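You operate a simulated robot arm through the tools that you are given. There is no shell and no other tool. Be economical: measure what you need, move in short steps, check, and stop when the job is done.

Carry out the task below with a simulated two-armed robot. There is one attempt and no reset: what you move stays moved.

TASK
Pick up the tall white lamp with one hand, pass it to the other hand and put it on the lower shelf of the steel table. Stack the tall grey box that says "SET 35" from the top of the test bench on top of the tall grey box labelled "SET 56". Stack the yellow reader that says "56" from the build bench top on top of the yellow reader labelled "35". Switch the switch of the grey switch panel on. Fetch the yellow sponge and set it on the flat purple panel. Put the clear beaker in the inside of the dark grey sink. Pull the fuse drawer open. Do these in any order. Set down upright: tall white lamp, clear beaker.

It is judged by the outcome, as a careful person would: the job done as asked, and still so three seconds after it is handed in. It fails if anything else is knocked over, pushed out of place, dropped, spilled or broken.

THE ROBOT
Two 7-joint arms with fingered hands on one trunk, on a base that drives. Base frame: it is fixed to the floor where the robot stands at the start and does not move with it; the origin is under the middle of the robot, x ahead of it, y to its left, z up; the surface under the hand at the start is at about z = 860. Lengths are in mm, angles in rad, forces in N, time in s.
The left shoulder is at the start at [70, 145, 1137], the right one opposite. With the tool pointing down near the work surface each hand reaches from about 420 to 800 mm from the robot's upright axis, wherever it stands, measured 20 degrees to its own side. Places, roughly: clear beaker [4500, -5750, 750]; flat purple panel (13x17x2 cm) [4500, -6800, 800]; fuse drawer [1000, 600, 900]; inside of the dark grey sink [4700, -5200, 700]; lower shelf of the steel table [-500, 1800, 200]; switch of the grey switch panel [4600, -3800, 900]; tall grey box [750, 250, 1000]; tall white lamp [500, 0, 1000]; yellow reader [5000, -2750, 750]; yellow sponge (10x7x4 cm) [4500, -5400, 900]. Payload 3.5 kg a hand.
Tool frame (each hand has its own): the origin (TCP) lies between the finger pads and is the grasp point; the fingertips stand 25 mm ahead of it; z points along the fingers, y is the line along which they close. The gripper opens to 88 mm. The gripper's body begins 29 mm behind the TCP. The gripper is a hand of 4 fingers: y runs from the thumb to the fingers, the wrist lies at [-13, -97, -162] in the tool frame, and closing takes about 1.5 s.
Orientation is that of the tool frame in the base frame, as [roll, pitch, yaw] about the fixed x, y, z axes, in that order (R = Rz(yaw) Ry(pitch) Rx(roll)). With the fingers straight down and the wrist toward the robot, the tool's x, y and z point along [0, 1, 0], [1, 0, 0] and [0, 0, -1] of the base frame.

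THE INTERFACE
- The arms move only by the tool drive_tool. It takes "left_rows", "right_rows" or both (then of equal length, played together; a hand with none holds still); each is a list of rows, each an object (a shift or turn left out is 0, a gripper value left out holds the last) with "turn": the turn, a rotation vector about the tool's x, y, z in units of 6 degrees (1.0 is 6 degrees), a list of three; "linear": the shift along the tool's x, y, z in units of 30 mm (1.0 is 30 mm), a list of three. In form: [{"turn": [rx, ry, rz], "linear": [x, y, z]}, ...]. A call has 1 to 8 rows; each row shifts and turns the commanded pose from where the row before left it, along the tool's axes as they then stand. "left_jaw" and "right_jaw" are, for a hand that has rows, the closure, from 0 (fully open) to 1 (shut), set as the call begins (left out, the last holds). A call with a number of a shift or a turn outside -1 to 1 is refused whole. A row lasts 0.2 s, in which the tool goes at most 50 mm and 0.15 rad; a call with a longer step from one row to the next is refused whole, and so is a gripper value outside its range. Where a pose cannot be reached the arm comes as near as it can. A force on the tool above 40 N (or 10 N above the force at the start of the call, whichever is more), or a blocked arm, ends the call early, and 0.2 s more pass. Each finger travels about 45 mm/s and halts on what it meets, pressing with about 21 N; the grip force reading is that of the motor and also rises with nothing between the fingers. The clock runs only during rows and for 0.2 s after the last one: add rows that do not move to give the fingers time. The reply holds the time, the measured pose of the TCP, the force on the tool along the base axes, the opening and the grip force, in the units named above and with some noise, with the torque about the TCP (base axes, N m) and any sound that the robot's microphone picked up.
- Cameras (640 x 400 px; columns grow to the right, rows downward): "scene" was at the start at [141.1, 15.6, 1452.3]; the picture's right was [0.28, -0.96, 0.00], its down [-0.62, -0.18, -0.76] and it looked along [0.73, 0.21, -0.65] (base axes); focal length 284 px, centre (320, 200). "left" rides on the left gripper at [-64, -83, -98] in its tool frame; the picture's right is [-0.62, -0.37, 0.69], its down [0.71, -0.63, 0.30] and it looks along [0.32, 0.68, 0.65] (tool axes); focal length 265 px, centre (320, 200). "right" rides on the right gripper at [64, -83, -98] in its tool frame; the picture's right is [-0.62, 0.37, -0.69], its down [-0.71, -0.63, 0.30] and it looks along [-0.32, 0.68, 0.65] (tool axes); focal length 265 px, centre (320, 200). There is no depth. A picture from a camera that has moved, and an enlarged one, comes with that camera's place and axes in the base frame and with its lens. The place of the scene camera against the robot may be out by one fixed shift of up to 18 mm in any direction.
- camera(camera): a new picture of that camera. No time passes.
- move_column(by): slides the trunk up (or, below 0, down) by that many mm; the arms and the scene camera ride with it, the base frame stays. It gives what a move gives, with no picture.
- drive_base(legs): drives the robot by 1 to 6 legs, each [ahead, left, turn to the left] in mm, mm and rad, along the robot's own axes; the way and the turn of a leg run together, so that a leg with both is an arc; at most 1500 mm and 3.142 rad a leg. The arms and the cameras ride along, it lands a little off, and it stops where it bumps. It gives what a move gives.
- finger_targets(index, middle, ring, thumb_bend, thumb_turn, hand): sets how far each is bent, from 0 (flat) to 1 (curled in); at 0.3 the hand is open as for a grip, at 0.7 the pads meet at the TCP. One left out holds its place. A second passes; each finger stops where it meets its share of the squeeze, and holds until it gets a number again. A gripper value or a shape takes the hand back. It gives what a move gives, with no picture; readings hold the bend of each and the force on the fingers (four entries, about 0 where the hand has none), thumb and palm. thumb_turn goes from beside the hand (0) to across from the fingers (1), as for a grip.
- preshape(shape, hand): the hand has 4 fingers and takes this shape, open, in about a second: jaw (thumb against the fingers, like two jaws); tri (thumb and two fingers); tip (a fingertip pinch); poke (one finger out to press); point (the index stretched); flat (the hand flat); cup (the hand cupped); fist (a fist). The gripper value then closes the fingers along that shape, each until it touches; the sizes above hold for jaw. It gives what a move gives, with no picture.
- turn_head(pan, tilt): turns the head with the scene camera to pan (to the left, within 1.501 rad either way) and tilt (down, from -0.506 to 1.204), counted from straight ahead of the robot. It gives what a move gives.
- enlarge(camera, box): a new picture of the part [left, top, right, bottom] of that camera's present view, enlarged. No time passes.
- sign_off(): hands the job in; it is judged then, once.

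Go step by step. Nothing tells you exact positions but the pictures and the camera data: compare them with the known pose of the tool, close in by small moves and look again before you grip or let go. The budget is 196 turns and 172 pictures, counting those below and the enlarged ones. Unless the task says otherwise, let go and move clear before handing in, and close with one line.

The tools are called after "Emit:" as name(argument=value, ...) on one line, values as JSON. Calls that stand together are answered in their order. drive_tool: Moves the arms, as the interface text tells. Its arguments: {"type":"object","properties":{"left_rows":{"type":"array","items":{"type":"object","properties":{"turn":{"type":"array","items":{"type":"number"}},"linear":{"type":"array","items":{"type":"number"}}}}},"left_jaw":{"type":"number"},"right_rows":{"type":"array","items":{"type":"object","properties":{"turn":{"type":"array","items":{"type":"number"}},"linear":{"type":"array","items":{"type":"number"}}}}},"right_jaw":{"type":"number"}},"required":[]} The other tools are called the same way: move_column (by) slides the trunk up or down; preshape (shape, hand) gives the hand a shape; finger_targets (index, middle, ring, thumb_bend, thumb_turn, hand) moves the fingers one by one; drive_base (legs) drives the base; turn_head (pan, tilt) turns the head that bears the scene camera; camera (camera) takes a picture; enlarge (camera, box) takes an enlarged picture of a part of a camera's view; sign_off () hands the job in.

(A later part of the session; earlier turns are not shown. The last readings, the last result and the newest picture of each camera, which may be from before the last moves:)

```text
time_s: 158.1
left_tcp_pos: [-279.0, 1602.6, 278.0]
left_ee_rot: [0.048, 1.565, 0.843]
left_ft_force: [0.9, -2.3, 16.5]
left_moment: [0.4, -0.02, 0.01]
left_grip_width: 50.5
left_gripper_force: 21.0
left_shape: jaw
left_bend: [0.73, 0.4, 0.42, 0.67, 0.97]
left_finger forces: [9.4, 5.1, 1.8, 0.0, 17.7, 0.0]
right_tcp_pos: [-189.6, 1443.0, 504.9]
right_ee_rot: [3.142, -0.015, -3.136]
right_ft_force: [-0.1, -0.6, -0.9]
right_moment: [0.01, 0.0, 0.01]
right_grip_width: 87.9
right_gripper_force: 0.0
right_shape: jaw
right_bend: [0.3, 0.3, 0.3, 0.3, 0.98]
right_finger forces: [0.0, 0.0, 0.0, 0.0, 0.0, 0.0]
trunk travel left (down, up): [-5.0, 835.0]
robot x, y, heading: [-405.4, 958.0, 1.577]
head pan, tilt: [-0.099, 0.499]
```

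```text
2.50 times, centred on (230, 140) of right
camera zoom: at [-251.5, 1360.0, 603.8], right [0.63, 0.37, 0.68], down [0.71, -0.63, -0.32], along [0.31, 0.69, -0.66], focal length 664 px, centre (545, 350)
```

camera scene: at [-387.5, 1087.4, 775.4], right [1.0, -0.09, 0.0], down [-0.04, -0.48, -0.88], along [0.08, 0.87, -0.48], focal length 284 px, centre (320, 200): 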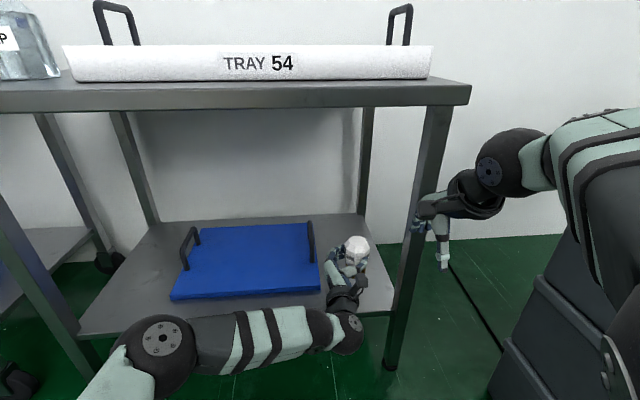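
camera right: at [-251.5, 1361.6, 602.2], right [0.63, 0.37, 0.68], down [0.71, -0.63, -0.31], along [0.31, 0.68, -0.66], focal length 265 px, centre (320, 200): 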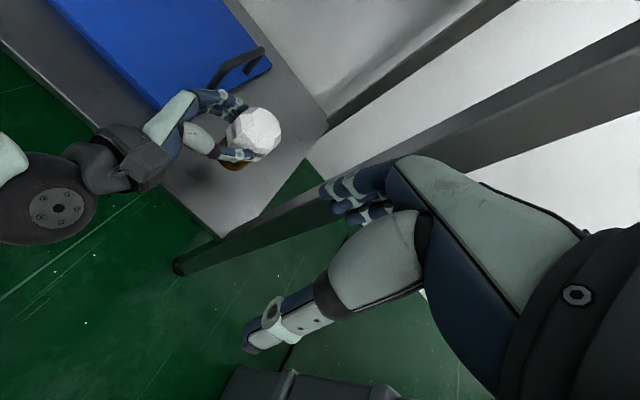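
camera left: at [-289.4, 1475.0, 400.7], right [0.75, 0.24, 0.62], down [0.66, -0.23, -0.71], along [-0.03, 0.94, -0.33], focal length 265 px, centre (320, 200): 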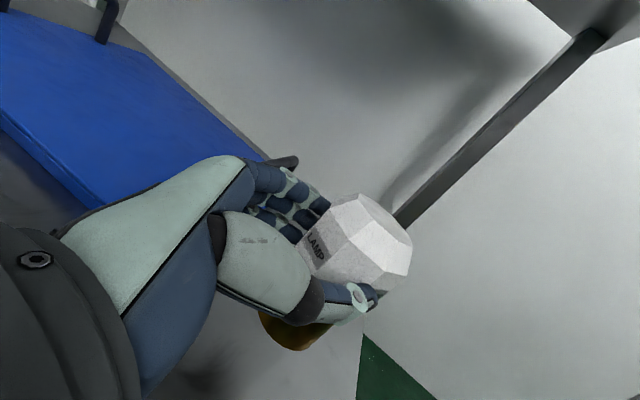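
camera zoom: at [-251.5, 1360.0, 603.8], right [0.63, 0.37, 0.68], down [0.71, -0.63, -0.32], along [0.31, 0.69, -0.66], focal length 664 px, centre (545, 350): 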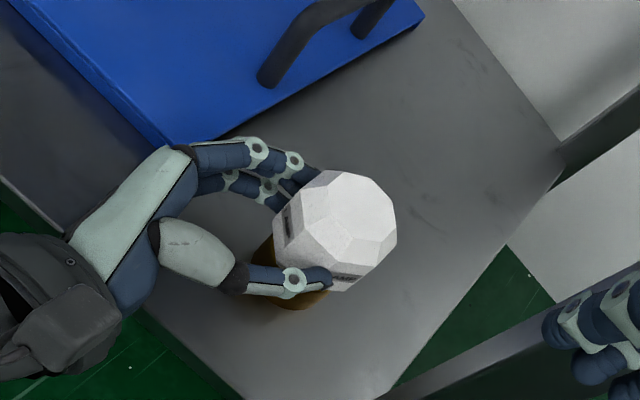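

There was contact at z≈284. I'll relieve the pressure by a few mm and inspect from the scene view.

Emit:
drive_tool(left_rows=[{"linear": [-0.2, 0, 0]}, {}])

Emit:
enlarge(camera="scene", box=[280, 210, 420, 320])

Emit:
enlarge(camera="right", box=[120, 60, 340, 220])

Emit:
camera(camera="left")

```text
time_s: 158.7
left_tcp_pos: [-280.9, 1601.2, 279.4]
left_ee_rot: [-2.012, 1.569, -1.22]
left_ft_force: [0.8, 0.9, 6.9]
left_moment: [0.17, 0.0, 0.0]
left_grip_width: 50.7
left_gripper_force: 21.2
left_shape: jaw
left_bend: [0.73, 0.4, 0.42, 0.67, 0.97]
left_finger forces: [9.9, 5.5, 2.5, 0.0, 17.5, 0.0]
right_tcp_pos: [-189.7, 1444.0, 504.5]
right_ee_rot: [-3.141, -0.015, -3.137]
right_ft_force: [-1.2, -0.8, -0.8]
right_moment: [0.01, 0.01, -0.03]
right_grip_width: 87.7
right_gripper_force: 0.1
right_shape: jaw
right_bend: [0.3, 0.3, 0.3, 0.3, 0.98]
right_finger forces: [0.0, 0.1, 0.0, 0.0, 0.0, 0.0]
trunk travel left (down, up): [-5.0, 835.0]
robot x, y, heading: [-405.8, 955.9, 1.58]
head pan, tilt: [-0.099, 0.499]
```

```text
3.64 times, centred on (350, 265) of scene
camera zoom: at [-387.7, 1086.6, 775.5], right [1.0, -0.09, 0.0], down [-0.04, -0.48, -0.88], along [0.08, 0.87, -0.48], focal length 1032 px, centre (211, -36)
```

zoom: 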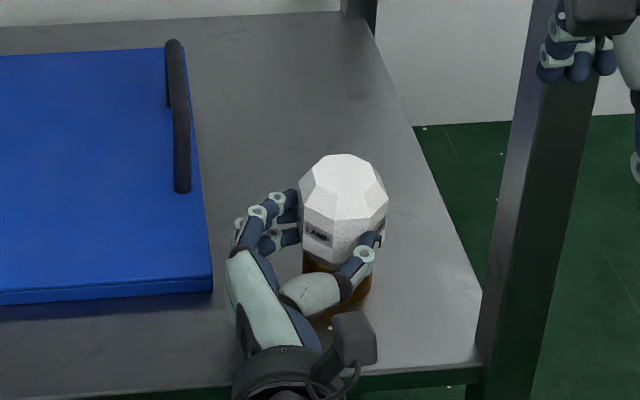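

```text
2.50 times, centred on (230, 140) of right
camera zoom: at [-251.4, 1360.9, 602.8], right [0.63, 0.37, 0.68], down [0.71, -0.63, -0.32], along [0.31, 0.68, -0.66], focal length 664 px, centre (545, 350)
```

zoom: 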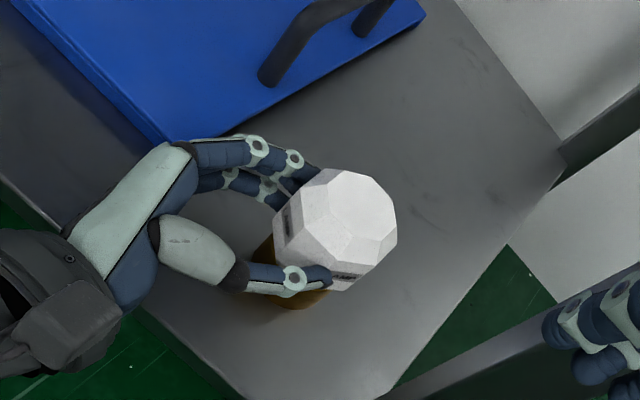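

```text
66 pictures are left
camera left: at [-289.6, 1474.6, 344.4], right [0.75, 0.24, 0.62], down [0.66, -0.23, -0.71], along [-0.03, 0.94, -0.33], focal length 265 px, centre (320, 200)
```

left: 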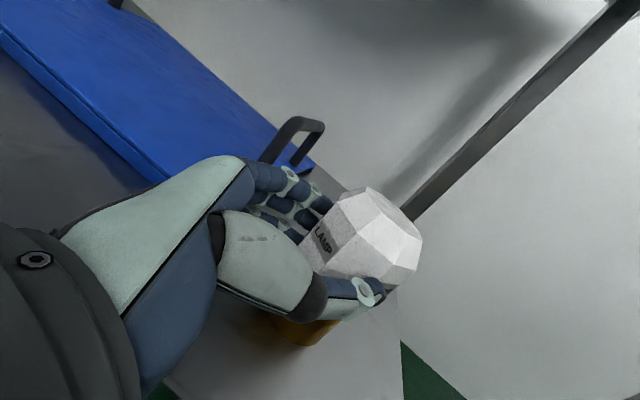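

The lamp stands upright on the shelf, clear of the tray. I'll relieve slightly more and open.

Emit:
drive_tool(left_rows=[{"linear": [-0.06, 0, 0]}])

Emit:
drive_tool(left_jaw=0, left_rows=[{}, {}, {}, {}, {}, {}])

Emit:
enlarge(camera="scene", box=[280, 210, 420, 320])

Emit:
enlarge(camera="right", box=[120, 60, 340, 220])

```text
time_s: 159.1
left_tcp_pos: [-280.3, 1601.2, 280.3]
left_ee_rot: [-2.253, 1.566, -1.46]
left_ft_force: [0.9, 0.9, 2.6]
left_moment: [0.05, 0.02, -0.04]
left_grip_width: 50.6
left_gripper_force: 20.7
left_shape: jaw
left_bend: [0.73, 0.4, 0.42, 0.67, 0.98]
left_finger forces: [9.8, 5.5, 3.6, 0.0, 18.1, 0.0]
right_tcp_pos: [-189.6, 1443.6, 503.4]
right_ee_rot: [-3.14, -0.015, -3.137]
right_ft_force: [0.1, 0.5, -0.5]
right_moment: [-0.01, 0.01, 0.04]
right_grip_width: 87.4
right_gripper_force: 0.1
right_shape: jaw
right_bend: [0.3, 0.3, 0.3, 0.3, 0.98]
right_finger forces: [0.0, 0.1, 0.0, 0.1, 0.1, 0.1]
trunk travel left (down, up): [-5.0, 835.0]
robot x, y, heading: [-404.9, 954.3, 1.58]
head pan, tilt: [-0.099, 0.499]
```

```text
time_s: 160.5
left_tcp_pos: [-279.6, 1603.3, 281.8]
left_ee_rot: [-1.18, 1.568, -0.385]
left_ft_force: [0.6, -0.2, 0.1]
left_moment: [0.02, 0.03, -0.02]
left_grip_width: 87.4
left_gripper_force: 0.0
left_shape: jaw
left_bend: [0.3, 0.3, 0.3, 0.3, 0.98]
left_finger forces: [0.0, 0.1, 0.0, 0.0, 0.0, 0.0]
right_tcp_pos: [-189.4, 1442.5, 503.5]
right_ee_rot: [-3.14, -0.017, -3.137]
right_ft_force: [0.4, 0.0, 0.5]
right_moment: [-0.01, -0.01, 0.01]
right_grip_width: 87.9
right_gripper_force: 0.0
right_shape: jaw
right_bend: [0.3, 0.3, 0.3, 0.3, 0.98]
right_finger forces: [0.0, 0.1, 0.0, 0.1, 0.0, 0.0]
trunk travel left (down, up): [-5.0, 835.0]
robot x, y, heading: [-406.4, 956.1, 1.576]
head pan, tilt: [-0.099, 0.499]
```

```text
3.64 times, centred on (350, 265) of scene
camera zoom: at [-387.6, 1087.2, 775.4], right [1.0, -0.09, 0.0], down [-0.04, -0.48, -0.88], along [0.08, 0.87, -0.48], focal length 1032 px, centre (211, -36)
```

zoom: 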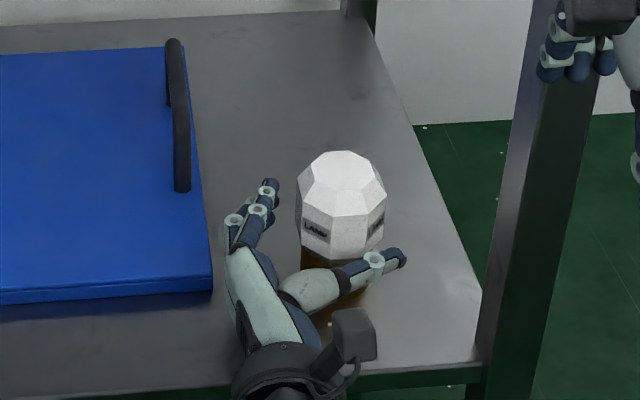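

```text
2.50 times, centred on (230, 140) of right
camera zoom: at [-251.4, 1361.4, 602.4], right [0.63, 0.37, 0.68], down [0.71, -0.63, -0.31], along [0.31, 0.68, -0.66], focal length 664 px, centre (545, 350)
```

zoom: 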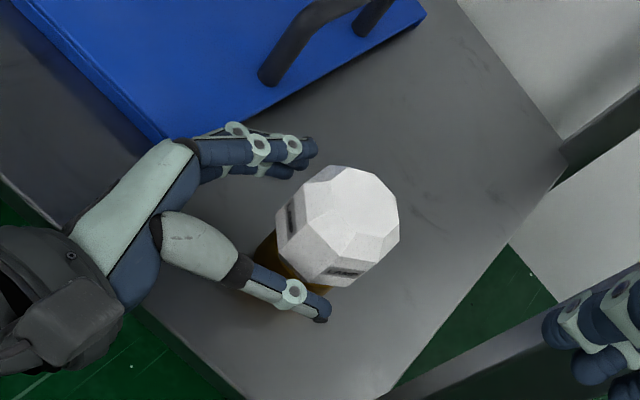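

The lamp stands. I'll withdraw the hand diagonally, then back the base out and raise the trunk.

Emit:
drive_tool(left_rows=[{"linear": [0, 0, -0.5]}, {"linear": [0, 0, -1]}, {"linear": [0, 0, -1]}, {"linear": [0, 0, -0.8]}])

Emit:
drive_base(legs=[[-400, 0, -0.007]])

Emit:
camera(camera="scene")

Emit:
move_column(by=695)

```text
time_s: 161.5
left_tcp_pos: [-349.2, 1530.2, 282.8]
left_ee_rot: [-1.496, 1.568, -0.701]
left_ft_force: [-0.5, -0.3, 0.3]
left_moment: [0.01, -0.01, -0.02]
left_grip_width: 87.6
left_gripper_force: 0.0
left_shape: jaw
left_bend: [0.3, 0.3, 0.3, 0.3, 0.98]
left_finger forces: [0.1, 0.0, 0.1, 0.0, 0.0, 0.1]
right_tcp_pos: [-190.2, 1444.9, 502.6]
right_ee_rot: [-3.141, -0.016, -3.135]
right_ft_force: [-0.4, -0.7, 0.7]
right_moment: [0.02, 0.02, -0.02]
right_grip_width: 87.8
right_gripper_force: 0.0
right_shape: jaw
right_bend: [0.3, 0.3, 0.3, 0.3, 0.98]
right_finger forces: [0.0, 0.1, 0.1, 0.1, 0.1, 0.1]
trunk travel left (down, up): [-5.0, 835.0]
robot x, y, heading: [-406.3, 956.8, 1.574]
head pan, tilt: [-0.099, 0.499]
```

```text
time_s: 163.9
left_tcp_pos: [-345.6, 1142.6, 282.5]
left_ee_rot: [-2.835, 1.57, -2.047]
left_ft_force: [0.0, -1.3, 0.3]
left_moment: [-0.01, -0.02, 0.01]
left_grip_width: 87.8
left_gripper_force: 0.1
left_shape: jaw
left_bend: [0.3, 0.3, 0.3, 0.3, 0.98]
left_finger forces: [0.0, 0.1, 0.1, 0.0, 0.0, 0.0]
right_tcp_pos: [-184.9, 1052.6, 503.5]
right_ee_rot: [-3.141, -0.016, 3.14]
right_ft_force: [-0.9, -0.9, 0.2]
right_moment: [-0.01, 0.03, -0.01]
right_grip_width: 87.9
right_gripper_force: 0.1
right_shape: jaw
right_bend: [0.3, 0.3, 0.3, 0.3, 0.98]
right_finger forces: [0.1, 0.1, 0.1, 0.1, 0.0, 0.1]
trunk travel left (down, up): [-5.0, 835.0]
robot x, y, heading: [-403.8, 566.8, 1.569]
head pan, tilt: [-0.099, 0.499]
```

```text
63 pictures are left
camera scene: at [-385.5, 698.6, 775.4], right [0.99, -0.1, 0.0], down [-0.05, -0.48, -0.88], along [0.09, 0.87, -0.48], focal length 284 px, centre (320, 200)
```

scene: 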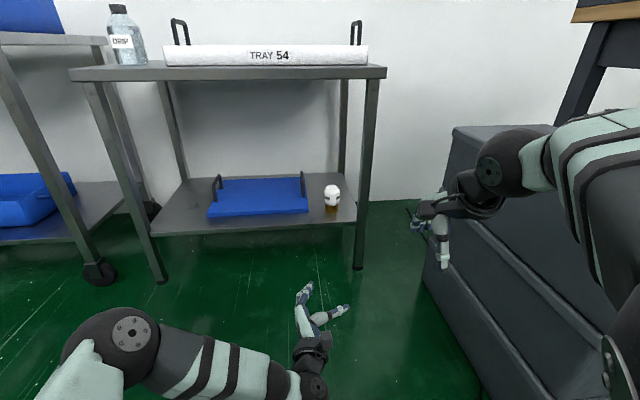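

```text
refused: 695 is not a number from -400 to 400
```

The lamp stands on the shelf. I'll raise the trunk and restore the left hand's pose.

Emit:
move_column(by=400)

Emit:
move_column(by=295)

Emit:
drive_tool(left_rows=[{"turn": [1, 0, 0]}, {"turn": [1, 0, 0]}, {"turn": [1, 0, 0]}, {"turn": [1, 0, 0]}, {"turn": [1, 0, 0]}, {"turn": [1, 0, 0]}, {"turn": [1, 0, 0]}, {"turn": [0.5, 0, 0]}])

Emit:
drive_tool(left_rows=[{"turn": [0, 1, 0]}, {"turn": [0, 1, 0]}, {"turn": [0, 1, 0]}, {"turn": [0, 1, 0]}, {"turn": [0, 1, 0]}, {"turn": [0, 1, 0]}, {"turn": [0, 1, 0]}, {"turn": [0, 1, 0]}])

Emit:
drive_tool(left_rows=[{"turn": [0, 1, 0]}, {"turn": [0, 1, 0]}, {"turn": [0, 1, 0]}, {"turn": [0, 1, 0]}, {"turn": [0, 1, 0]}, {"turn": [0, 1, 0]}, {"turn": [0, 1, 0]}])

Emit:
drive_tool(left_rows=[{"linear": [1, 0, -0.9]}, {"linear": [1, 0, -0.9]}, {"linear": [1, 0, -0.9]}, {"linear": [1, 0, -0.9]}, {"linear": [1, 0, -0.9]}, {"linear": [1, 0, -0.9]}])

Emit:
drive_base(legs=[[0, -345, 0], [-1470, 0, 0], [0, -1500, 0], [0, 0, -1.57]])

Emit:
turn_head(pan=-0.4, tilt=0.25)

Emit:
camera(camera="scene")

```text
time_s: 167.8
left_tcp_pos: [-344.5, 1142.5, 683.0]
left_ee_rot: [-2.09, 1.57, -1.304]
left_ft_force: [0.0, 0.2, -0.4]
left_moment: [0.03, 0.01, 0.01]
left_grip_width: 87.5
left_gripper_force: 0.0
left_shape: jaw
left_bend: [0.3, 0.3, 0.3, 0.3, 0.98]
left_finger forces: [0.0, 0.0, 0.1, 0.1, 0.0, 0.1]
right_tcp_pos: [-184.2, 1053.3, 904.0]
right_ee_rot: [-3.141, -0.015, 3.141]
right_ft_force: [-0.9, 0.3, -0.7]
right_moment: [0.05, 0.03, 0.0]
right_grip_width: 87.5
right_gripper_force: 0.1
right_shape: jaw
right_bend: [0.3, 0.3, 0.3, 0.3, 0.98]
right_finger forces: [0.0, 0.1, 0.1, 0.0, 0.0, 0.1]
trunk travel left (down, up): [-405.0, 435.0]
robot x, y, heading: [-401.9, 565.2, 1.569]
head pan, tilt: [-0.099, 0.499]
```

```text
time_s: 170.7
left_tcp_pos: [-345.0, 1142.7, 977.1]
left_ee_rot: [-1.109, 1.57, -0.322]
left_ft_force: [0.5, -0.1, 0.4]
left_moment: [0.05, -0.03, -0.03]
left_grip_width: 87.9
left_gripper_force: 0.0
left_shape: jaw
left_bend: [0.3, 0.3, 0.3, 0.3, 0.98]
left_finger forces: [0.0, 0.0, 0.1, 0.0, 0.0, 0.0]
right_tcp_pos: [-185.2, 1054.3, 1197.7]
right_ee_rot: [-3.139, -0.016, 3.139]
right_ft_force: [0.4, 0.9, -0.6]
right_moment: [0.03, 0.01, -0.01]
right_grip_width: 87.8
right_gripper_force: 0.1
right_shape: jaw
right_bend: [0.3, 0.3, 0.3, 0.3, 0.98]
right_finger forces: [0.0, 0.0, 0.0, 0.0, 0.0, 0.0]
trunk travel left (down, up): [-700.0, 140.0]
robot x, y, heading: [-400.6, 567.3, 1.571]
head pan, tilt: [-0.099, 0.499]
```

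```text
time_s: 172.5
left_tcp_pos: [-343.8, 1142.2, 978.6]
left_ee_rot: [-1.192, 1.567, -1.192]
left_ft_force: [-0.5, -0.8, -0.2]
left_moment: [-0.02, -0.03, -0.01]
left_grip_width: 87.5
left_gripper_force: 0.1
left_shape: jaw
left_bend: [0.3, 0.3, 0.3, 0.3, 0.98]
left_finger forces: [0.0, 0.2, 0.1, 0.0, 0.0, 0.0]
right_tcp_pos: [-184.6, 1053.9, 1199.1]
right_ee_rot: [-3.141, -0.015, 3.139]
right_ft_force: [-0.2, -0.3, 0.4]
right_moment: [0.0, 0.01, 0.01]
right_grip_width: 87.9
right_gripper_force: 0.1
right_shape: jaw
right_bend: [0.3, 0.3, 0.3, 0.3, 0.98]
right_finger forces: [0.0, 0.1, 0.0, 0.0, 0.1, 0.0]
trunk travel left (down, up): [-700.0, 140.0]
robot x, y, heading: [-402.6, 567.7, 1.571]
head pan, tilt: [-0.099, 0.499]
```

```text
time_s: 174.3
left_tcp_pos: [-343.4, 1141.3, 977.7]
left_ee_rot: [-3.139, 0.734, -3.138]
left_ft_force: [0.0, -0.3, -0.1]
left_moment: [-0.01, 0.01, 0.0]
left_grip_width: 87.6
left_gripper_force: 0.1
left_shape: jaw
left_bend: [0.3, 0.3, 0.3, 0.3, 0.98]
left_finger forces: [0.0, 0.0, 0.1, 0.1, 0.0, 0.0]
right_tcp_pos: [-183.3, 1052.4, 1198.6]
right_ee_rot: [3.141, -0.018, 3.14]
right_ft_force: [0.1, 0.8, -0.7]
right_moment: [0.0, -0.01, 0.02]
right_grip_width: 87.9
right_gripper_force: 0.0
right_shape: jaw
right_bend: [0.3, 0.3, 0.3, 0.3, 0.98]
right_finger forces: [0.1, 0.0, 0.0, 0.0, 0.0, 0.1]
trunk travel left (down, up): [-700.0, 140.0]
robot x, y, heading: [-405.7, 564.2, 1.573]
head pan, tilt: [-0.099, 0.499]
```

```text
time_s: 176.1
left_tcp_pos: [-361.2, 1136.8, 941.2]
left_ee_rot: [-3.057, 0.012, -3.1]
left_ft_force: [0.1, -0.1, 0.2]
left_moment: [0.0, -0.03, 0.06]
left_grip_width: 87.8
left_gripper_force: 0.0
left_shape: jaw
left_bend: [0.3, 0.3, 0.3, 0.3, 0.98]
left_finger forces: [0.0, 0.0, 0.0, 0.0, 0.0, 0.0]
right_tcp_pos: [-185.6, 1053.6, 1198.6]
right_ee_rot: [-3.14, -0.017, 3.139]
right_ft_force: [-0.5, -0.6, 0.3]
right_moment: [-0.01, -0.01, -0.01]
right_grip_width: 87.8
right_gripper_force: 0.1
right_shape: jaw
right_bend: [0.3, 0.3, 0.3, 0.3, 0.98]
right_finger forces: [0.1, 0.1, 0.0, 0.0, 0.0, 0.1]
trunk travel left (down, up): [-700.0, 140.0]
robot x, y, heading: [-402.8, 569.9, 1.571]
head pan, tilt: [-0.099, 0.499]
stopped in row 7 (left hand): the arm was blocked; the commanded pose is now the measured one
```

```text
time_s: 177.5
left_tcp_pos: [-541.4, 1143.5, 1100.3]
left_ee_rot: [-3.06, 0.009, -3.11]
left_ft_force: [-0.4, 0.2, 0.3]
left_moment: [-0.01, 0.0, 0.0]
left_grip_width: 88.0
left_gripper_force: 0.2
left_shape: jaw
left_bend: [0.3, 0.3, 0.3, 0.3, 0.98]
left_finger forces: [0.0, 0.0, 0.0, 0.0, 0.0, 0.1]
right_tcp_pos: [-186.2, 1053.2, 1198.6]
right_ee_rot: [-3.141, -0.015, 3.14]
right_ft_force: [-0.5, -0.2, -0.4]
right_moment: [0.0, 0.01, 0.03]
right_grip_width: 88.0
right_gripper_force: 0.0
right_shape: jaw
right_bend: [0.3, 0.3, 0.3, 0.3, 0.98]
right_finger forces: [0.1, 0.0, 0.1, 0.0, 0.0, 0.0]
trunk travel left (down, up): [-700.0, 140.0]
robot x, y, heading: [-402.5, 564.4, 1.569]
head pan, tilt: [-0.099, 0.499]
```

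```text
time_s: 197.5
left_tcp_pos: [2032.7, -766.4, 1100.5]
left_ee_rot: [-3.061, 0.01, 1.593]
left_ft_force: [-0.4, 0.1, -0.3]
left_moment: [-0.02, 0.03, -0.01]
left_grip_width: 87.7
left_gripper_force: 0.0
left_shape: jaw
left_bend: [0.3, 0.3, 0.3, 0.3, 0.98]
left_finger forces: [0.0, 0.0, 0.0, 0.1, 0.1, 0.1]
right_tcp_pos: [1938.2, -1120.9, 1198.3]
right_ee_rot: [-3.139, -0.016, 1.558]
right_ft_force: [-0.1, -0.2, -0.2]
right_moment: [0.01, 0.0, 0.01]
right_grip_width: 87.9
right_gripper_force: 0.1
right_shape: jaw
right_bend: [0.3, 0.3, 0.3, 0.3, 0.98]
right_finger forces: [0.1, 0.0, 0.1, 0.0, 0.0, 0.0]
trunk travel left (down, up): [-700.0, 140.0]
robot x, y, heading: [1454.6, -896.6, -0.015]
head pan, tilt: [-0.099, 0.499]
```

```text
time_s: 198.3
left_tcp_pos: [2033.9, -766.7, 1101.3]
left_ee_rot: [-3.061, 0.01, 1.592]
left_ft_force: [0.4, 0.0, -0.2]
left_moment: [0.01, 0.0, -0.01]
left_grip_width: 87.8
left_gripper_force: 0.0
left_shape: jaw
left_bend: [0.3, 0.3, 0.3, 0.3, 0.98]
left_finger forces: [0.0, 0.0, 0.1, 0.1, 0.1, 0.0]
right_tcp_pos: [1939.4, -1121.6, 1198.1]
right_ee_rot: [-3.139, -0.016, 1.556]
right_ft_force: [0.2, 0.6, 0.9]
right_moment: [0.02, -0.03, 0.0]
right_grip_width: 87.7
right_gripper_force: 0.0
right_shape: jaw
right_bend: [0.3, 0.3, 0.3, 0.3, 0.98]
right_finger forces: [0.1, 0.0, 0.0, 0.0, 0.0, 0.0]
trunk travel left (down, up): [-700.0, 140.0]
robot x, y, heading: [1453.6, -895.8, -0.013]
head pan, tilt: [-0.4, 0.25]
```

```text
62 pictures are left
camera scene: at [1599.1, -942.5, 1493.5], right [-0.4, -0.92, 0.0], down [-0.23, 0.1, -0.97], along [0.89, -0.39, -0.25], focal length 284 px, centre (320, 200)
```

scene: 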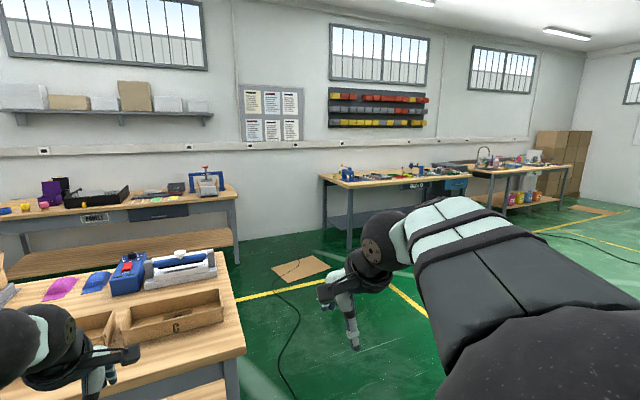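

The build bench and sink bench line the far wall. I'll drive to the build bench in front of the readers.

Emit:
drive_base(legs=[[500, -800, 0.013], [1300, -650, 0], [680, -400, 0]])

Emit:
turn_head(pan=0, tilt=0.55)

Emit:
camera(camera="scene")

```text
time_s: 214.0
left_tcp_pos: [4527.7, -2592.8, 1101.7]
left_ee_rot: [-3.062, 0.009, 1.608]
left_ft_force: [0.1, -0.4, -0.2]
left_moment: [0.01, 0.02, -0.01]
left_grip_width: 87.6
left_gripper_force: 0.0
left_shape: jaw
left_bend: [0.3, 0.3, 0.3, 0.3, 0.98]
left_finger forces: [0.0, 0.1, 0.0, 0.0, 0.0, 0.1]
right_tcp_pos: [4438.2, -2948.7, 1198.6]
right_ee_rot: [3.14, -0.016, 1.573]
right_ft_force: [0.2, -0.3, -0.6]
right_moment: [-0.06, 0.02, -0.02]
right_grip_width: 87.7
right_gripper_force: 0.0
right_shape: jaw
right_bend: [0.3, 0.3, 0.3, 0.3, 0.98]
right_finger forces: [0.0, 0.0, 0.1, 0.1, 0.0, 0.1]
trunk travel left (down, up): [-700.0, 140.0]
robot x, y, heading: [3950.4, -2729.7, 0.002]
head pan, tilt: [-0.4, 0.25]
```

```text
time_s: 214.9
left_tcp_pos: [4528.0, -2592.3, 1101.8]
left_ee_rot: [-3.062, 0.009, 1.609]
left_ft_force: [-0.3, -0.1, -0.3]
left_moment: [0.02, 0.03, 0.0]
left_grip_width: 87.8
left_gripper_force: 0.0
left_shape: jaw
left_bend: [0.3, 0.3, 0.3, 0.3, 0.98]
left_finger forces: [0.0, 0.1, 0.0, 0.1, 0.0, 0.1]
right_tcp_pos: [4440.3, -2948.3, 1198.3]
right_ee_rot: [-3.14, -0.018, 1.572]
right_ft_force: [-0.3, 0.3, -0.2]
right_moment: [0.04, 0.01, 0.0]
right_grip_width: 87.7
right_gripper_force: 0.2
right_shape: jaw
right_bend: [0.3, 0.3, 0.3, 0.3, 0.98]
right_finger forces: [0.1, 0.1, 0.1, 0.1, 0.1, 0.0]
trunk travel left (down, up): [-700.0, 140.0]
robot x, y, heading: [3949.6, -2736.6, 0.005]
head pan, tilt: [0.0, 0.55]
```

```text
61 pictures are left
camera scene: at [4100.6, -2739.6, 1465.9], right [0.0, -1.0, 0.0], down [-0.52, 0.0, -0.85], along [0.85, 0.0, -0.52], focal length 284 px, centre (320, 200)
```

scene: 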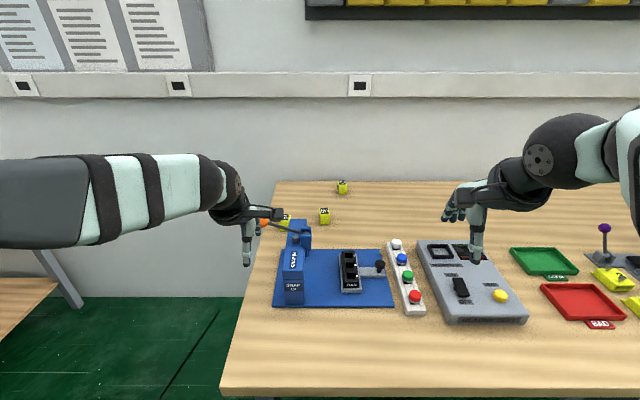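

I see yellow cubes at the left rear of the bench. Zooming for labels.

Emit:
enlarge(camera="scene", box=[240, 170, 400, 270])

Emit:
enlarge(camera="scene", box=[400, 220, 640, 340])

```text
4.00 times, centred on (320, 220) of scene
camera zoom: at [4100.6, -2739.6, 1465.9], right [0.0, -1.0, 0.0], down [-0.52, 0.0, -0.85], along [0.85, 0.0, -0.52], focal length 1135 px, centre (320, 120)
```

zoom: 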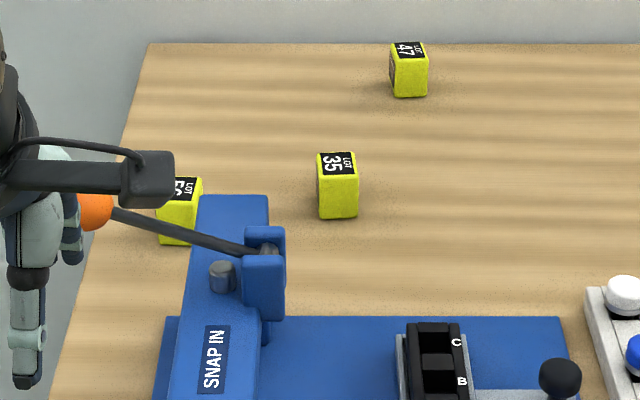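

```text
2.67 times, centred on (520, 280) of scene
camera zoom: at [4100.6, -2739.6, 1465.9], right [0.0, -1.0, 0.0], down [-0.52, 0.0, -0.85], along [0.85, 0.0, -0.52], focal length 757 px, centre (-213, -13)
```

zoom: 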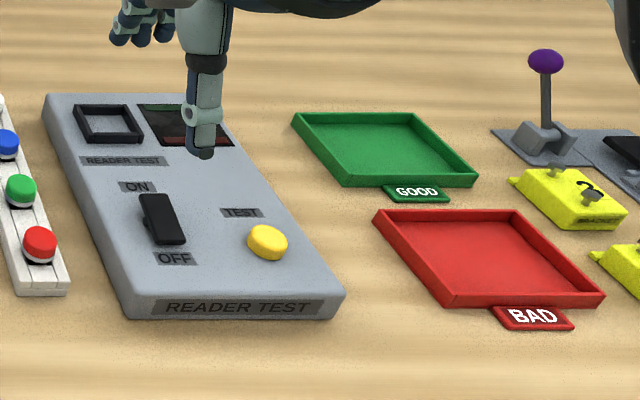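

The readers "56" at about (5042,-2594) and "35" at about (5085,-2761) are deep on the bench, so I'd better approach from its left end. I'll look left at the floor there.

Emit:
turn_head(pan=0.85, tilt=0.6)

Emit:
camera(camera="scene")

```text
time_s: 216.0
left_tcp_pos: [4529.6, -2593.0, 1100.2]
left_ee_rot: [-3.061, 0.009, 1.611]
left_ft_force: [0.2, -0.7, 0.0]
left_moment: [0.01, -0.06, 0.0]
left_grip_width: 87.5
left_gripper_force: 0.0
left_shape: jaw
left_bend: [0.3, 0.3, 0.3, 0.3, 0.98]
left_finger forces: [0.0, 0.0, 0.0, 0.0, 0.1, 0.0]
right_tcp_pos: [4439.4, -2947.7, 1199.3]
right_ee_rot: [-3.141, -0.018, 1.571]
right_ft_force: [-0.7, 0.0, -0.5]
right_moment: [-0.02, 0.0, 0.01]
right_grip_width: 87.4
right_gripper_force: 0.1
right_shape: jaw
right_bend: [0.3, 0.3, 0.3, 0.3, 0.98]
right_finger forces: [0.0, 0.0, 0.0, 0.1, 0.1, 0.1]
trunk travel left (down, up): [-700.0, 140.0]
robot x, y, heading: [3951.7, -2734.3, 0.005]
head pan, tilt: [0.85, 0.6]
```

```text
58 pictures are left
camera scene: at [4068.9, -2673.2, 1461.3], right [0.75, -0.66, 0.0], down [-0.37, -0.43, -0.83], along [0.54, 0.62, -0.56], focal length 284 px, centre (320, 200)
```

scene: 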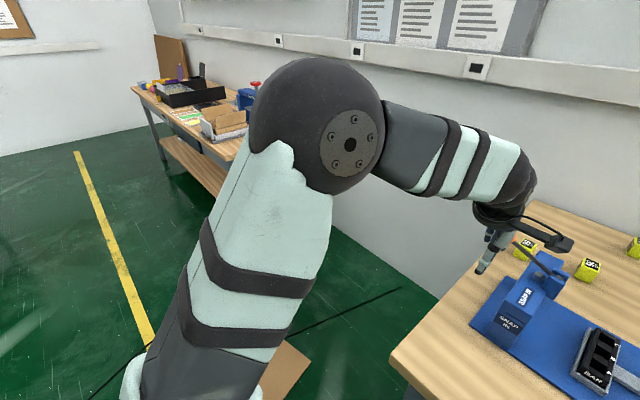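

A thin cardboard sheet lies on the floor there, well below the base. I'll go around to the bench's left end and face along -y.

Emit:
drive_base(legs=[[-100, 620, 0], [0, 0, -1.5758], [0, 1050, 0]])

Emit:
turn_head(pan=0.15, tilt=0.75)

Emit:
camera(camera="scene")

```text
time_s: 228.6
left_tcp_pos: [5062.8, -2708.2, 1100.8]
left_ee_rot: [-3.061, 0.009, 0.021]
left_ft_force: [-0.9, 0.5, -0.4]
left_moment: [0.02, -0.02, -0.04]
left_grip_width: 87.8
left_gripper_force: 0.1
left_shape: jaw
left_bend: [0.3, 0.3, 0.3, 0.3, 0.98]
left_finger forces: [0.0, 0.0, 0.0, 0.1, 0.0, 0.0]
right_tcp_pos: [4708.5, -2614.6, 1197.7]
right_ee_rot: [-3.14, -0.016, -0.014]
right_ft_force: [0.5, 0.4, 1.1]
right_moment: [-0.01, 0.02, 0.01]
right_grip_width: 87.7
right_gripper_force: 0.1
right_shape: jaw
right_bend: [0.3, 0.3, 0.3, 0.3, 0.98]
right_finger forces: [0.0, 0.0, 0.1, 0.0, 0.0, 0.1]
trunk travel left (down, up): [-700.0, 140.0]
robot x, y, heading: [4932.1, -2125.7, -1.586]
head pan, tilt: [0.85, 0.6]
```

```text
time_s: 229.6
left_tcp_pos: [5063.4, -2707.8, 1100.5]
left_ee_rot: [-3.063, 0.009, 0.022]
left_ft_force: [-0.2, 0.5, 0.4]
left_moment: [0.04, 0.01, -0.02]
left_grip_width: 87.6
left_gripper_force: 0.0
left_shape: jaw
left_bend: [0.3, 0.3, 0.3, 0.3, 0.98]
left_finger forces: [0.1, 0.0, 0.0, 0.0, 0.1, 0.0]
right_tcp_pos: [4708.3, -2613.4, 1198.1]
right_ee_rot: [-3.14, -0.017, -0.013]
right_ft_force: [-0.5, -1.0, 0.6]
right_moment: [0.0, 0.0, 0.01]
right_grip_width: 88.0
right_gripper_force: 0.1
right_shape: jaw
right_bend: [0.3, 0.3, 0.3, 0.3, 0.98]
right_finger forces: [0.0, 0.0, 0.0, 0.0, 0.0, 0.0]
trunk travel left (down, up): [-700.0, 140.0]
robot x, y, heading: [4934.2, -2132.5, -1.588]
head pan, tilt: [0.15, 0.75]
```

```text
57 pictures are left
camera scene: at [4954.0, -2269.8, 1448.5], right [-0.99, -0.14, 0.0], down [-0.09, 0.68, -0.73], along [0.1, -0.72, -0.68], focal length 284 px, centre (320, 200)
```

scene: 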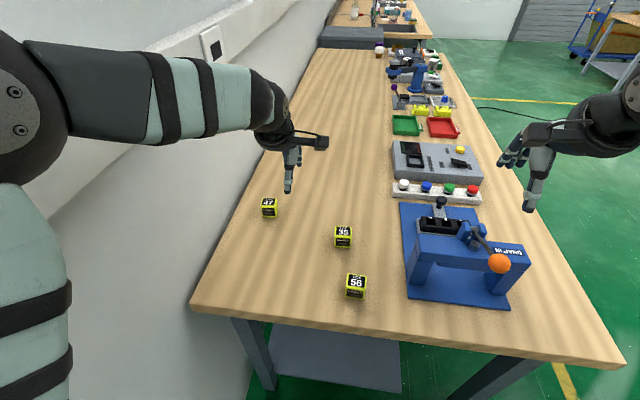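

Now the cubes are in easy reach. I'll take the left hand camera view to locate them.

Emit:
enlarge(camera="scene", box=[240, 180, 400, 310])

Emit:
camera(camera="left")

```text
3.08 times, centred on (320, 245) of scene
camera zoom: at [4954.0, -2269.8, 1448.5], right [-0.99, -0.14, 0.0], down [-0.09, 0.68, -0.73], along [0.1, -0.72, -0.68], focal length 873 px, centre (320, 62)
```

zoom: 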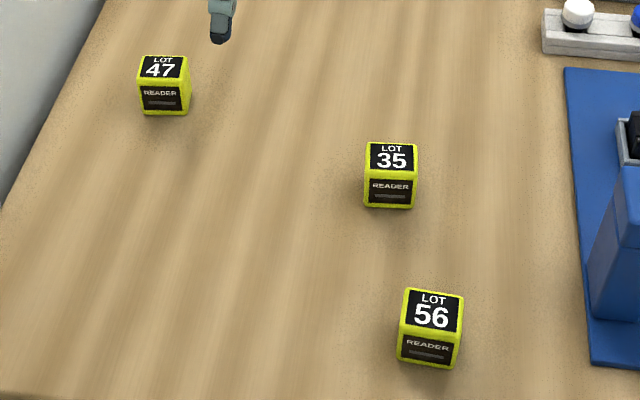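

```text
55 pictures are left
camera left: at [4998.8, -2633.5, 1206.0], right [-0.64, 0.41, -0.66], down [0.7, 0.67, -0.26], along [0.33, -0.62, -0.71], focal length 265 px, centre (320, 200)
```

left: 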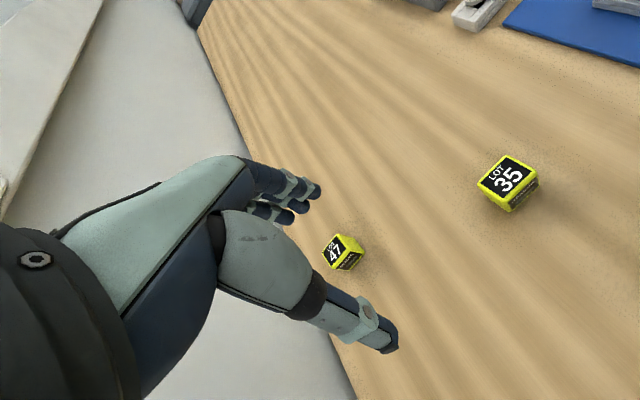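

The cube tops are at z≈905: "35" near (4951,-2733), "56" near (4911,-2596). I'll move the left hand above 56 and level it.

Emit:
drive_tool(left_rows=[{"linear": [-0.845, -0.62, 0.2], "turn": [-0.76, 0, 0.2]}, {"linear": [-0.845, -0.62, 0.5]}, {"linear": [-0.845, -0.62, 0.5]}, {"linear": [-0.845, -0.62, 0.5]}, {"linear": [-0.845, -0.62, 0.5]}, {"linear": [-0.845, -0.62, 0.5]}])

Emit:
camera(camera="left")

```text
time_s: 231.0
left_tcp_pos: [4911.1, -2596.4, 1023.5]
left_ee_rot: [-3.141, 0.01, 0.001]
left_ft_force: [0.2, -0.4, 0.2]
left_moment: [-0.03, 0.01, 0.01]
left_grip_width: 87.7
left_gripper_force: 0.0
left_shape: jaw
left_bend: [0.3, 0.3, 0.3, 0.3, 0.98]
left_finger forces: [0.0, 0.0, 0.0, 0.0, 0.0, 0.0]
right_tcp_pos: [4707.1, -2613.5, 1198.9]
right_ee_rot: [3.141, -0.02, -0.014]
right_ft_force: [-0.3, 0.5, -0.7]
right_moment: [-0.01, -0.03, -0.01]
right_grip_width: 87.7
right_gripper_force: 0.1
right_shape: jaw
right_bend: [0.3, 0.3, 0.3, 0.3, 0.98]
right_finger forces: [0.1, 0.0, 0.0, 0.0, 0.0, 0.0]
trunk travel left (down, up): [-700.0, 140.0]
robot x, y, heading: [4933.9, -2129.2, -1.58]
head pan, tilt: [0.15, 0.75]
```

```text
54 pictures are left
camera left: at [4847.4, -2512.2, 1122.9], right [-0.63, 0.37, -0.69], down [0.71, 0.63, -0.31], along [0.32, -0.68, -0.66], focal length 265 px, centre (320, 200)
```

left: 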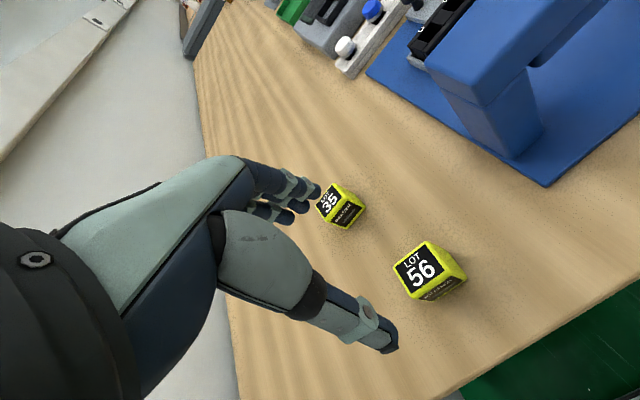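

Cube 56 is centred at (4904,-2593). Descending around it.

Emit:
drive_tool(left_rows=[{"linear": [-0.23, -0.11, 0.8]}, {"linear": [0, 0, 0.8]}, {"linear": [0, 0, 0.8]}, {"linear": [0, 0, 0.8]}, {"linear": [0, 0, 0.6]}])

Emit:
camera(camera="left")

Emit:
enlarge(camera="scene", box=[270, 200, 430, 310])

```text
time_s: 232.2
left_tcp_pos: [4907.8, -2610.1, 927.8]
left_ee_rot: [3.141, 0.08, 0.054]
left_ft_force: [0.5, -0.4, 0.6]
left_moment: [0.04, 0.02, 0.01]
left_grip_width: 87.7
left_gripper_force: 0.0
left_shape: jaw
left_bend: [0.3, 0.3, 0.3, 0.3, 0.98]
left_finger forces: [0.0, 0.1, 0.0, 0.0, 0.0, 0.1]
right_tcp_pos: [4708.9, -2615.4, 1198.5]
right_ee_rot: [-3.14, -0.018, -0.014]
right_ft_force: [-0.4, -0.4, -0.1]
right_moment: [0.01, 0.0, 0.0]
right_grip_width: 87.8
right_gripper_force: 0.0
right_shape: jaw
right_bend: [0.3, 0.3, 0.3, 0.3, 0.98]
right_finger forces: [0.1, 0.0, 0.0, 0.0, 0.0, 0.1]
trunk travel left (down, up): [-700.0, 140.0]
robot x, y, heading: [4933.2, -2134.2, -1.58]
head pan, tilt: [0.15, 0.75]
```

```text
53 pictures are left
camera left: at [4847.1, -2527.4, 1030.6], right [-0.69, 0.33, -0.64], down [0.65, 0.67, -0.36], along [0.31, -0.67, -0.68], focal length 265 px, centre (320, 200)
```

left: 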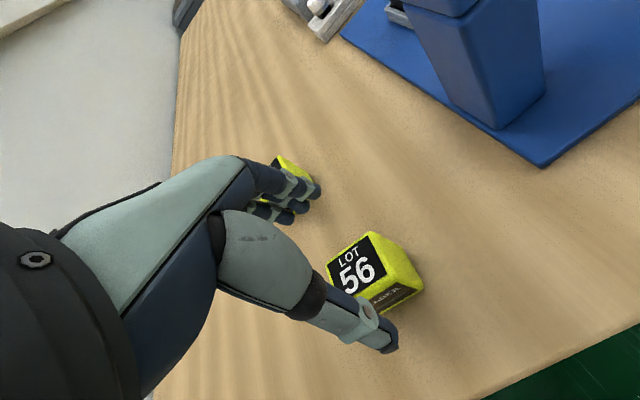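

```text
3.64 times, centred on (350, 255) of scene
camera zoom: at [4953.7, -2270.3, 1448.4], right [-0.99, -0.14, 0.0], down [-0.09, 0.68, -0.73], along [0.1, -0.72, -0.68], focal length 1032 px, centre (211, 0)
```

zoom: 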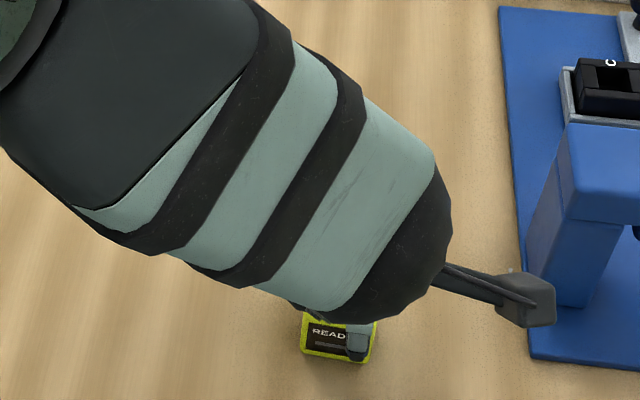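

The pose is too close to the body for this arm. I'll raise, back the base off 110 mm, and redo it.

Emit:
drive_tool(left_rows=[{"linear": [0, 0, -0.8]}, {"linear": [0, 0, -0.8]}, {"linear": [0, 0, -0.8]}])

Emit:
drive_base(legs=[[-120, 0, 0.01]])

```text
time_s: 233.0
left_tcp_pos: [4901.4, -2592.3, 982.6]
left_ee_rot: [3.141, 0.009, -0.004]
left_ft_force: [0.4, 0.3, 0.4]
left_moment: [-0.01, -0.04, 0.0]
left_grip_width: 87.6
left_gripper_force: 0.0
left_shape: jaw
left_bend: [0.3, 0.3, 0.3, 0.3, 0.98]
left_finger forces: [0.0, 0.0, 0.1, 0.0, 0.0, 0.1]
right_tcp_pos: [4707.8, -2613.7, 1198.7]
right_ee_rot: [3.141, -0.015, -0.015]
right_ft_force: [0.4, 0.2, 0.3]
right_moment: [0.01, 0.02, -0.01]
right_grip_width: 87.5
right_gripper_force: 0.1
right_shape: jaw
right_bend: [0.3, 0.3, 0.3, 0.3, 0.98]
right_finger forces: [0.0, 0.1, 0.0, 0.1, 0.1, 0.1]
trunk travel left (down, up): [-700.0, 140.0]
robot x, y, heading: [4935.2, -2129.1, -1.582]
head pan, tilt: [0.15, 0.75]
```

```text
time_s: 234.3
left_tcp_pos: [4909.9, -2477.4, 981.0]
left_ee_rot: [-3.14, 0.009, 0.013]
left_ft_force: [-0.4, 0.5, 0.4]
left_moment: [-0.02, 0.01, 0.0]
left_grip_width: 87.6
left_gripper_force: 0.1
left_shape: jaw
left_bend: [0.3, 0.3, 0.3, 0.3, 0.98]
left_finger forces: [0.0, 0.0, 0.1, 0.0, 0.0, 0.0]
right_tcp_pos: [4715.3, -2499.6, 1199.2]
right_ee_rot: [-3.139, -0.015, -0.004]
right_ft_force: [-0.5, 0.0, 0.0]
right_moment: [-0.01, 0.01, 0.01]
right_grip_width: 87.7
right_gripper_force: 0.1
right_shape: jaw
right_bend: [0.3, 0.3, 0.3, 0.3, 0.98]
right_finger forces: [0.1, 0.0, 0.0, 0.0, 0.1, 0.1]
trunk travel left (down, up): [-700.0, 140.0]
robot x, y, heading: [4936.0, -2010.5, -1.57]
head pan, tilt: [0.15, 0.75]
```

Emit:
drive_tool(left_rows=[{"linear": [-0.05, 0.97, 0], "turn": [0, 0, 0.12]}, {"linear": [-0.05, 0.97, 0]}, {"linear": [-0.05, 0.97, 0]}, {"linear": [-0.05, 0.97, 0]}])

Emit:
camera(camera="left")

```text
time_s: 235.3
left_tcp_pos: [4902.4, -2592.9, 981.5]
left_ee_rot: [-3.139, 0.008, -0.002]
left_ft_force: [0.9, -0.3, -0.2]
left_moment: [0.04, -0.01, 0.0]
left_grip_width: 87.8
left_gripper_force: 0.0
left_shape: jaw
left_bend: [0.3, 0.3, 0.3, 0.3, 0.98]
left_finger forces: [0.0, 0.0, 0.0, 0.0, 0.0, 0.0]
right_tcp_pos: [4713.8, -2499.6, 1197.3]
right_ee_rot: [-3.138, -0.018, -0.004]
right_ft_force: [0.2, -0.2, -0.6]
right_moment: [-0.03, 0.04, -0.01]
right_grip_width: 87.7
right_gripper_force: 0.0
right_shape: jaw
right_bend: [0.3, 0.3, 0.3, 0.3, 0.98]
right_finger forces: [0.0, 0.1, 0.0, 0.0, 0.1, 0.1]
trunk travel left (down, up): [-700.0, 140.0]
robot x, y, heading: [4934.7, -2013.6, -1.575]
head pan, tilt: [0.15, 0.75]
```

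```text
51 pictures are left
camera left: at [4839.5, -2509.1, 1079.8], right [-0.63, 0.37, -0.69], down [0.71, 0.63, -0.31], along [0.32, -0.68, -0.66], focal length 265 px, centre (320, 200)
```

left: 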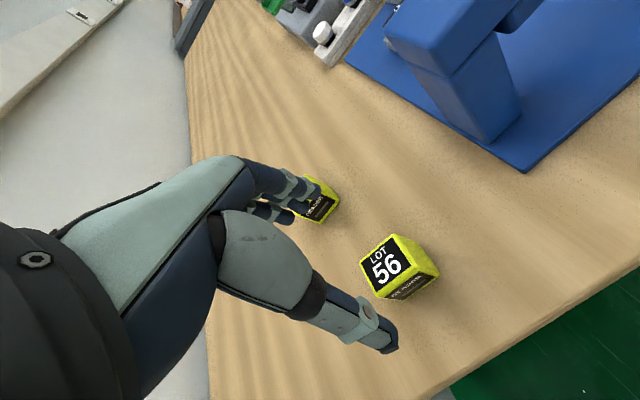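

Cube 56 is at (4904.5,-2593) with its top at 903. Descending and gripping.

Emit:
drive_tool(left_rows=[{"linear": [0.07, 0, 0.7]}, {"linear": [0, 0, 0.7]}, {"linear": [0, 0, 0.7]}, {"linear": [0, 0, 0.7]}])

Emit:
drive_tool(left_jaw=1, left_rows=[{}, {}, {}, {}, {}, {}, {}, {}])

Emit:
drive_tool(left_rows=[{"linear": [0, 0, -0.5]}, {"linear": [0, 0, -1]}, {"linear": [0, 0, -1]}])

Emit:
camera(camera="left")

```text
time_s: 236.3
left_tcp_pos: [4904.7, -2592.1, 895.9]
left_ee_rot: [-3.139, 0.011, 0.0]
left_ft_force: [-0.3, -0.2, -0.6]
left_moment: [0.02, 0.03, 0.01]
left_grip_width: 87.8
left_gripper_force: 0.0
left_shape: jaw
left_bend: [0.3, 0.3, 0.3, 0.3, 0.98]
left_finger forces: [0.0, 0.0, 0.0, 0.0, 0.1, 0.0]
right_tcp_pos: [4714.5, -2497.1, 1197.7]
right_ee_rot: [-3.141, -0.019, -0.004]
right_ft_force: [0.7, -0.4, 0.2]
right_moment: [-0.03, 0.0, 0.02]
right_grip_width: 87.6
right_gripper_force: 0.0
right_shape: jaw
right_bend: [0.3, 0.3, 0.3, 0.3, 0.98]
right_finger forces: [0.0, 0.1, 0.1, 0.0, 0.1, 0.0]
trunk travel left (down, up): [-700.0, 140.0]
robot x, y, heading: [4933.8, -2009.7, -1.574]
head pan, tilt: [0.15, 0.75]
```

```text
time_s: 238.1
left_tcp_pos: [4904.1, -2591.3, 897.8]
left_ee_rot: [-3.14, 0.011, 0.0]
left_ft_force: [-0.2, 0.7, 0.9]
left_moment: [-0.02, 0.02, -0.01]
left_grip_width: 30.5
left_gripper_force: 20.9
left_shape: jaw
left_bend: [0.74, 0.53, 0.51, 0.73, 1.0]
left_finger forces: [10.9, 5.7, 2.5, 0.0, 19.1, 0.0]
right_tcp_pos: [4713.8, -2497.3, 1198.7]
right_ee_rot: [-3.139, -0.017, -0.002]
right_ft_force: [-0.3, -0.3, 0.1]
right_moment: [0.0, 0.02, 0.0]
right_grip_width: 87.7
right_gripper_force: 0.1
right_shape: jaw
right_bend: [0.3, 0.3, 0.3, 0.3, 0.98]
right_finger forces: [0.0, 0.1, 0.0, 0.1, 0.0, 0.0]
trunk travel left (down, up): [-700.0, 140.0]
robot x, y, heading: [4931.5, -2010.7, -1.573]
head pan, tilt: [0.15, 0.75]
```

```text
time_s: 238.9
left_tcp_pos: [4905.4, -2590.7, 973.0]
left_ee_rot: [-3.14, 0.009, 0.001]
left_ft_force: [-0.1, 0.7, -1.1]
left_moment: [-0.03, 0.0, -0.01]
left_grip_width: 30.4
left_gripper_force: 20.6
left_shape: jaw
left_bend: [0.74, 0.53, 0.51, 0.73, 1.0]
left_finger forces: [10.9, 5.6, 2.7, 0.0, 19.1, 0.1]
right_tcp_pos: [4715.7, -2498.3, 1198.4]
right_ee_rot: [3.141, -0.018, -0.004]
right_ft_force: [-0.2, 0.3, 0.7]
right_moment: [-0.03, -0.03, 0.03]
right_grip_width: 87.8
right_gripper_force: 0.1
right_shape: jaw
right_bend: [0.3, 0.3, 0.3, 0.3, 0.98]
right_finger forces: [0.0, 0.0, 0.0, 0.0, 0.1, 0.1]
trunk travel left (down, up): [-700.0, 140.0]
robot x, y, heading: [4933.6, -2007.3, -1.57]
head pan, tilt: [0.15, 0.75]
```

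```text
50 pictures are left
camera left: at [4842.7, -2506.0, 1072.0], right [-0.63, 0.37, -0.69], down [0.71, 0.63, -0.31], along [0.32, -0.68, -0.66], focal length 265 px, centre (320, 200)
```

left: 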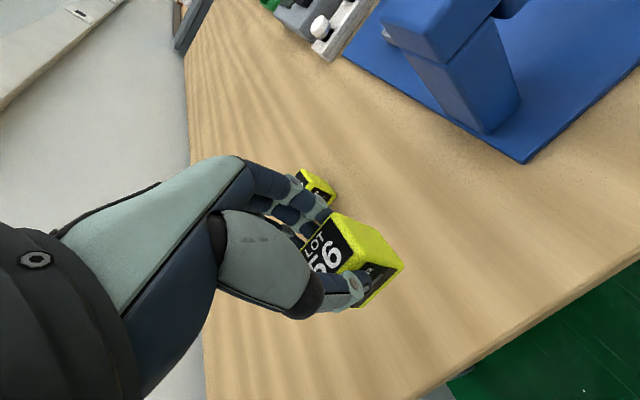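

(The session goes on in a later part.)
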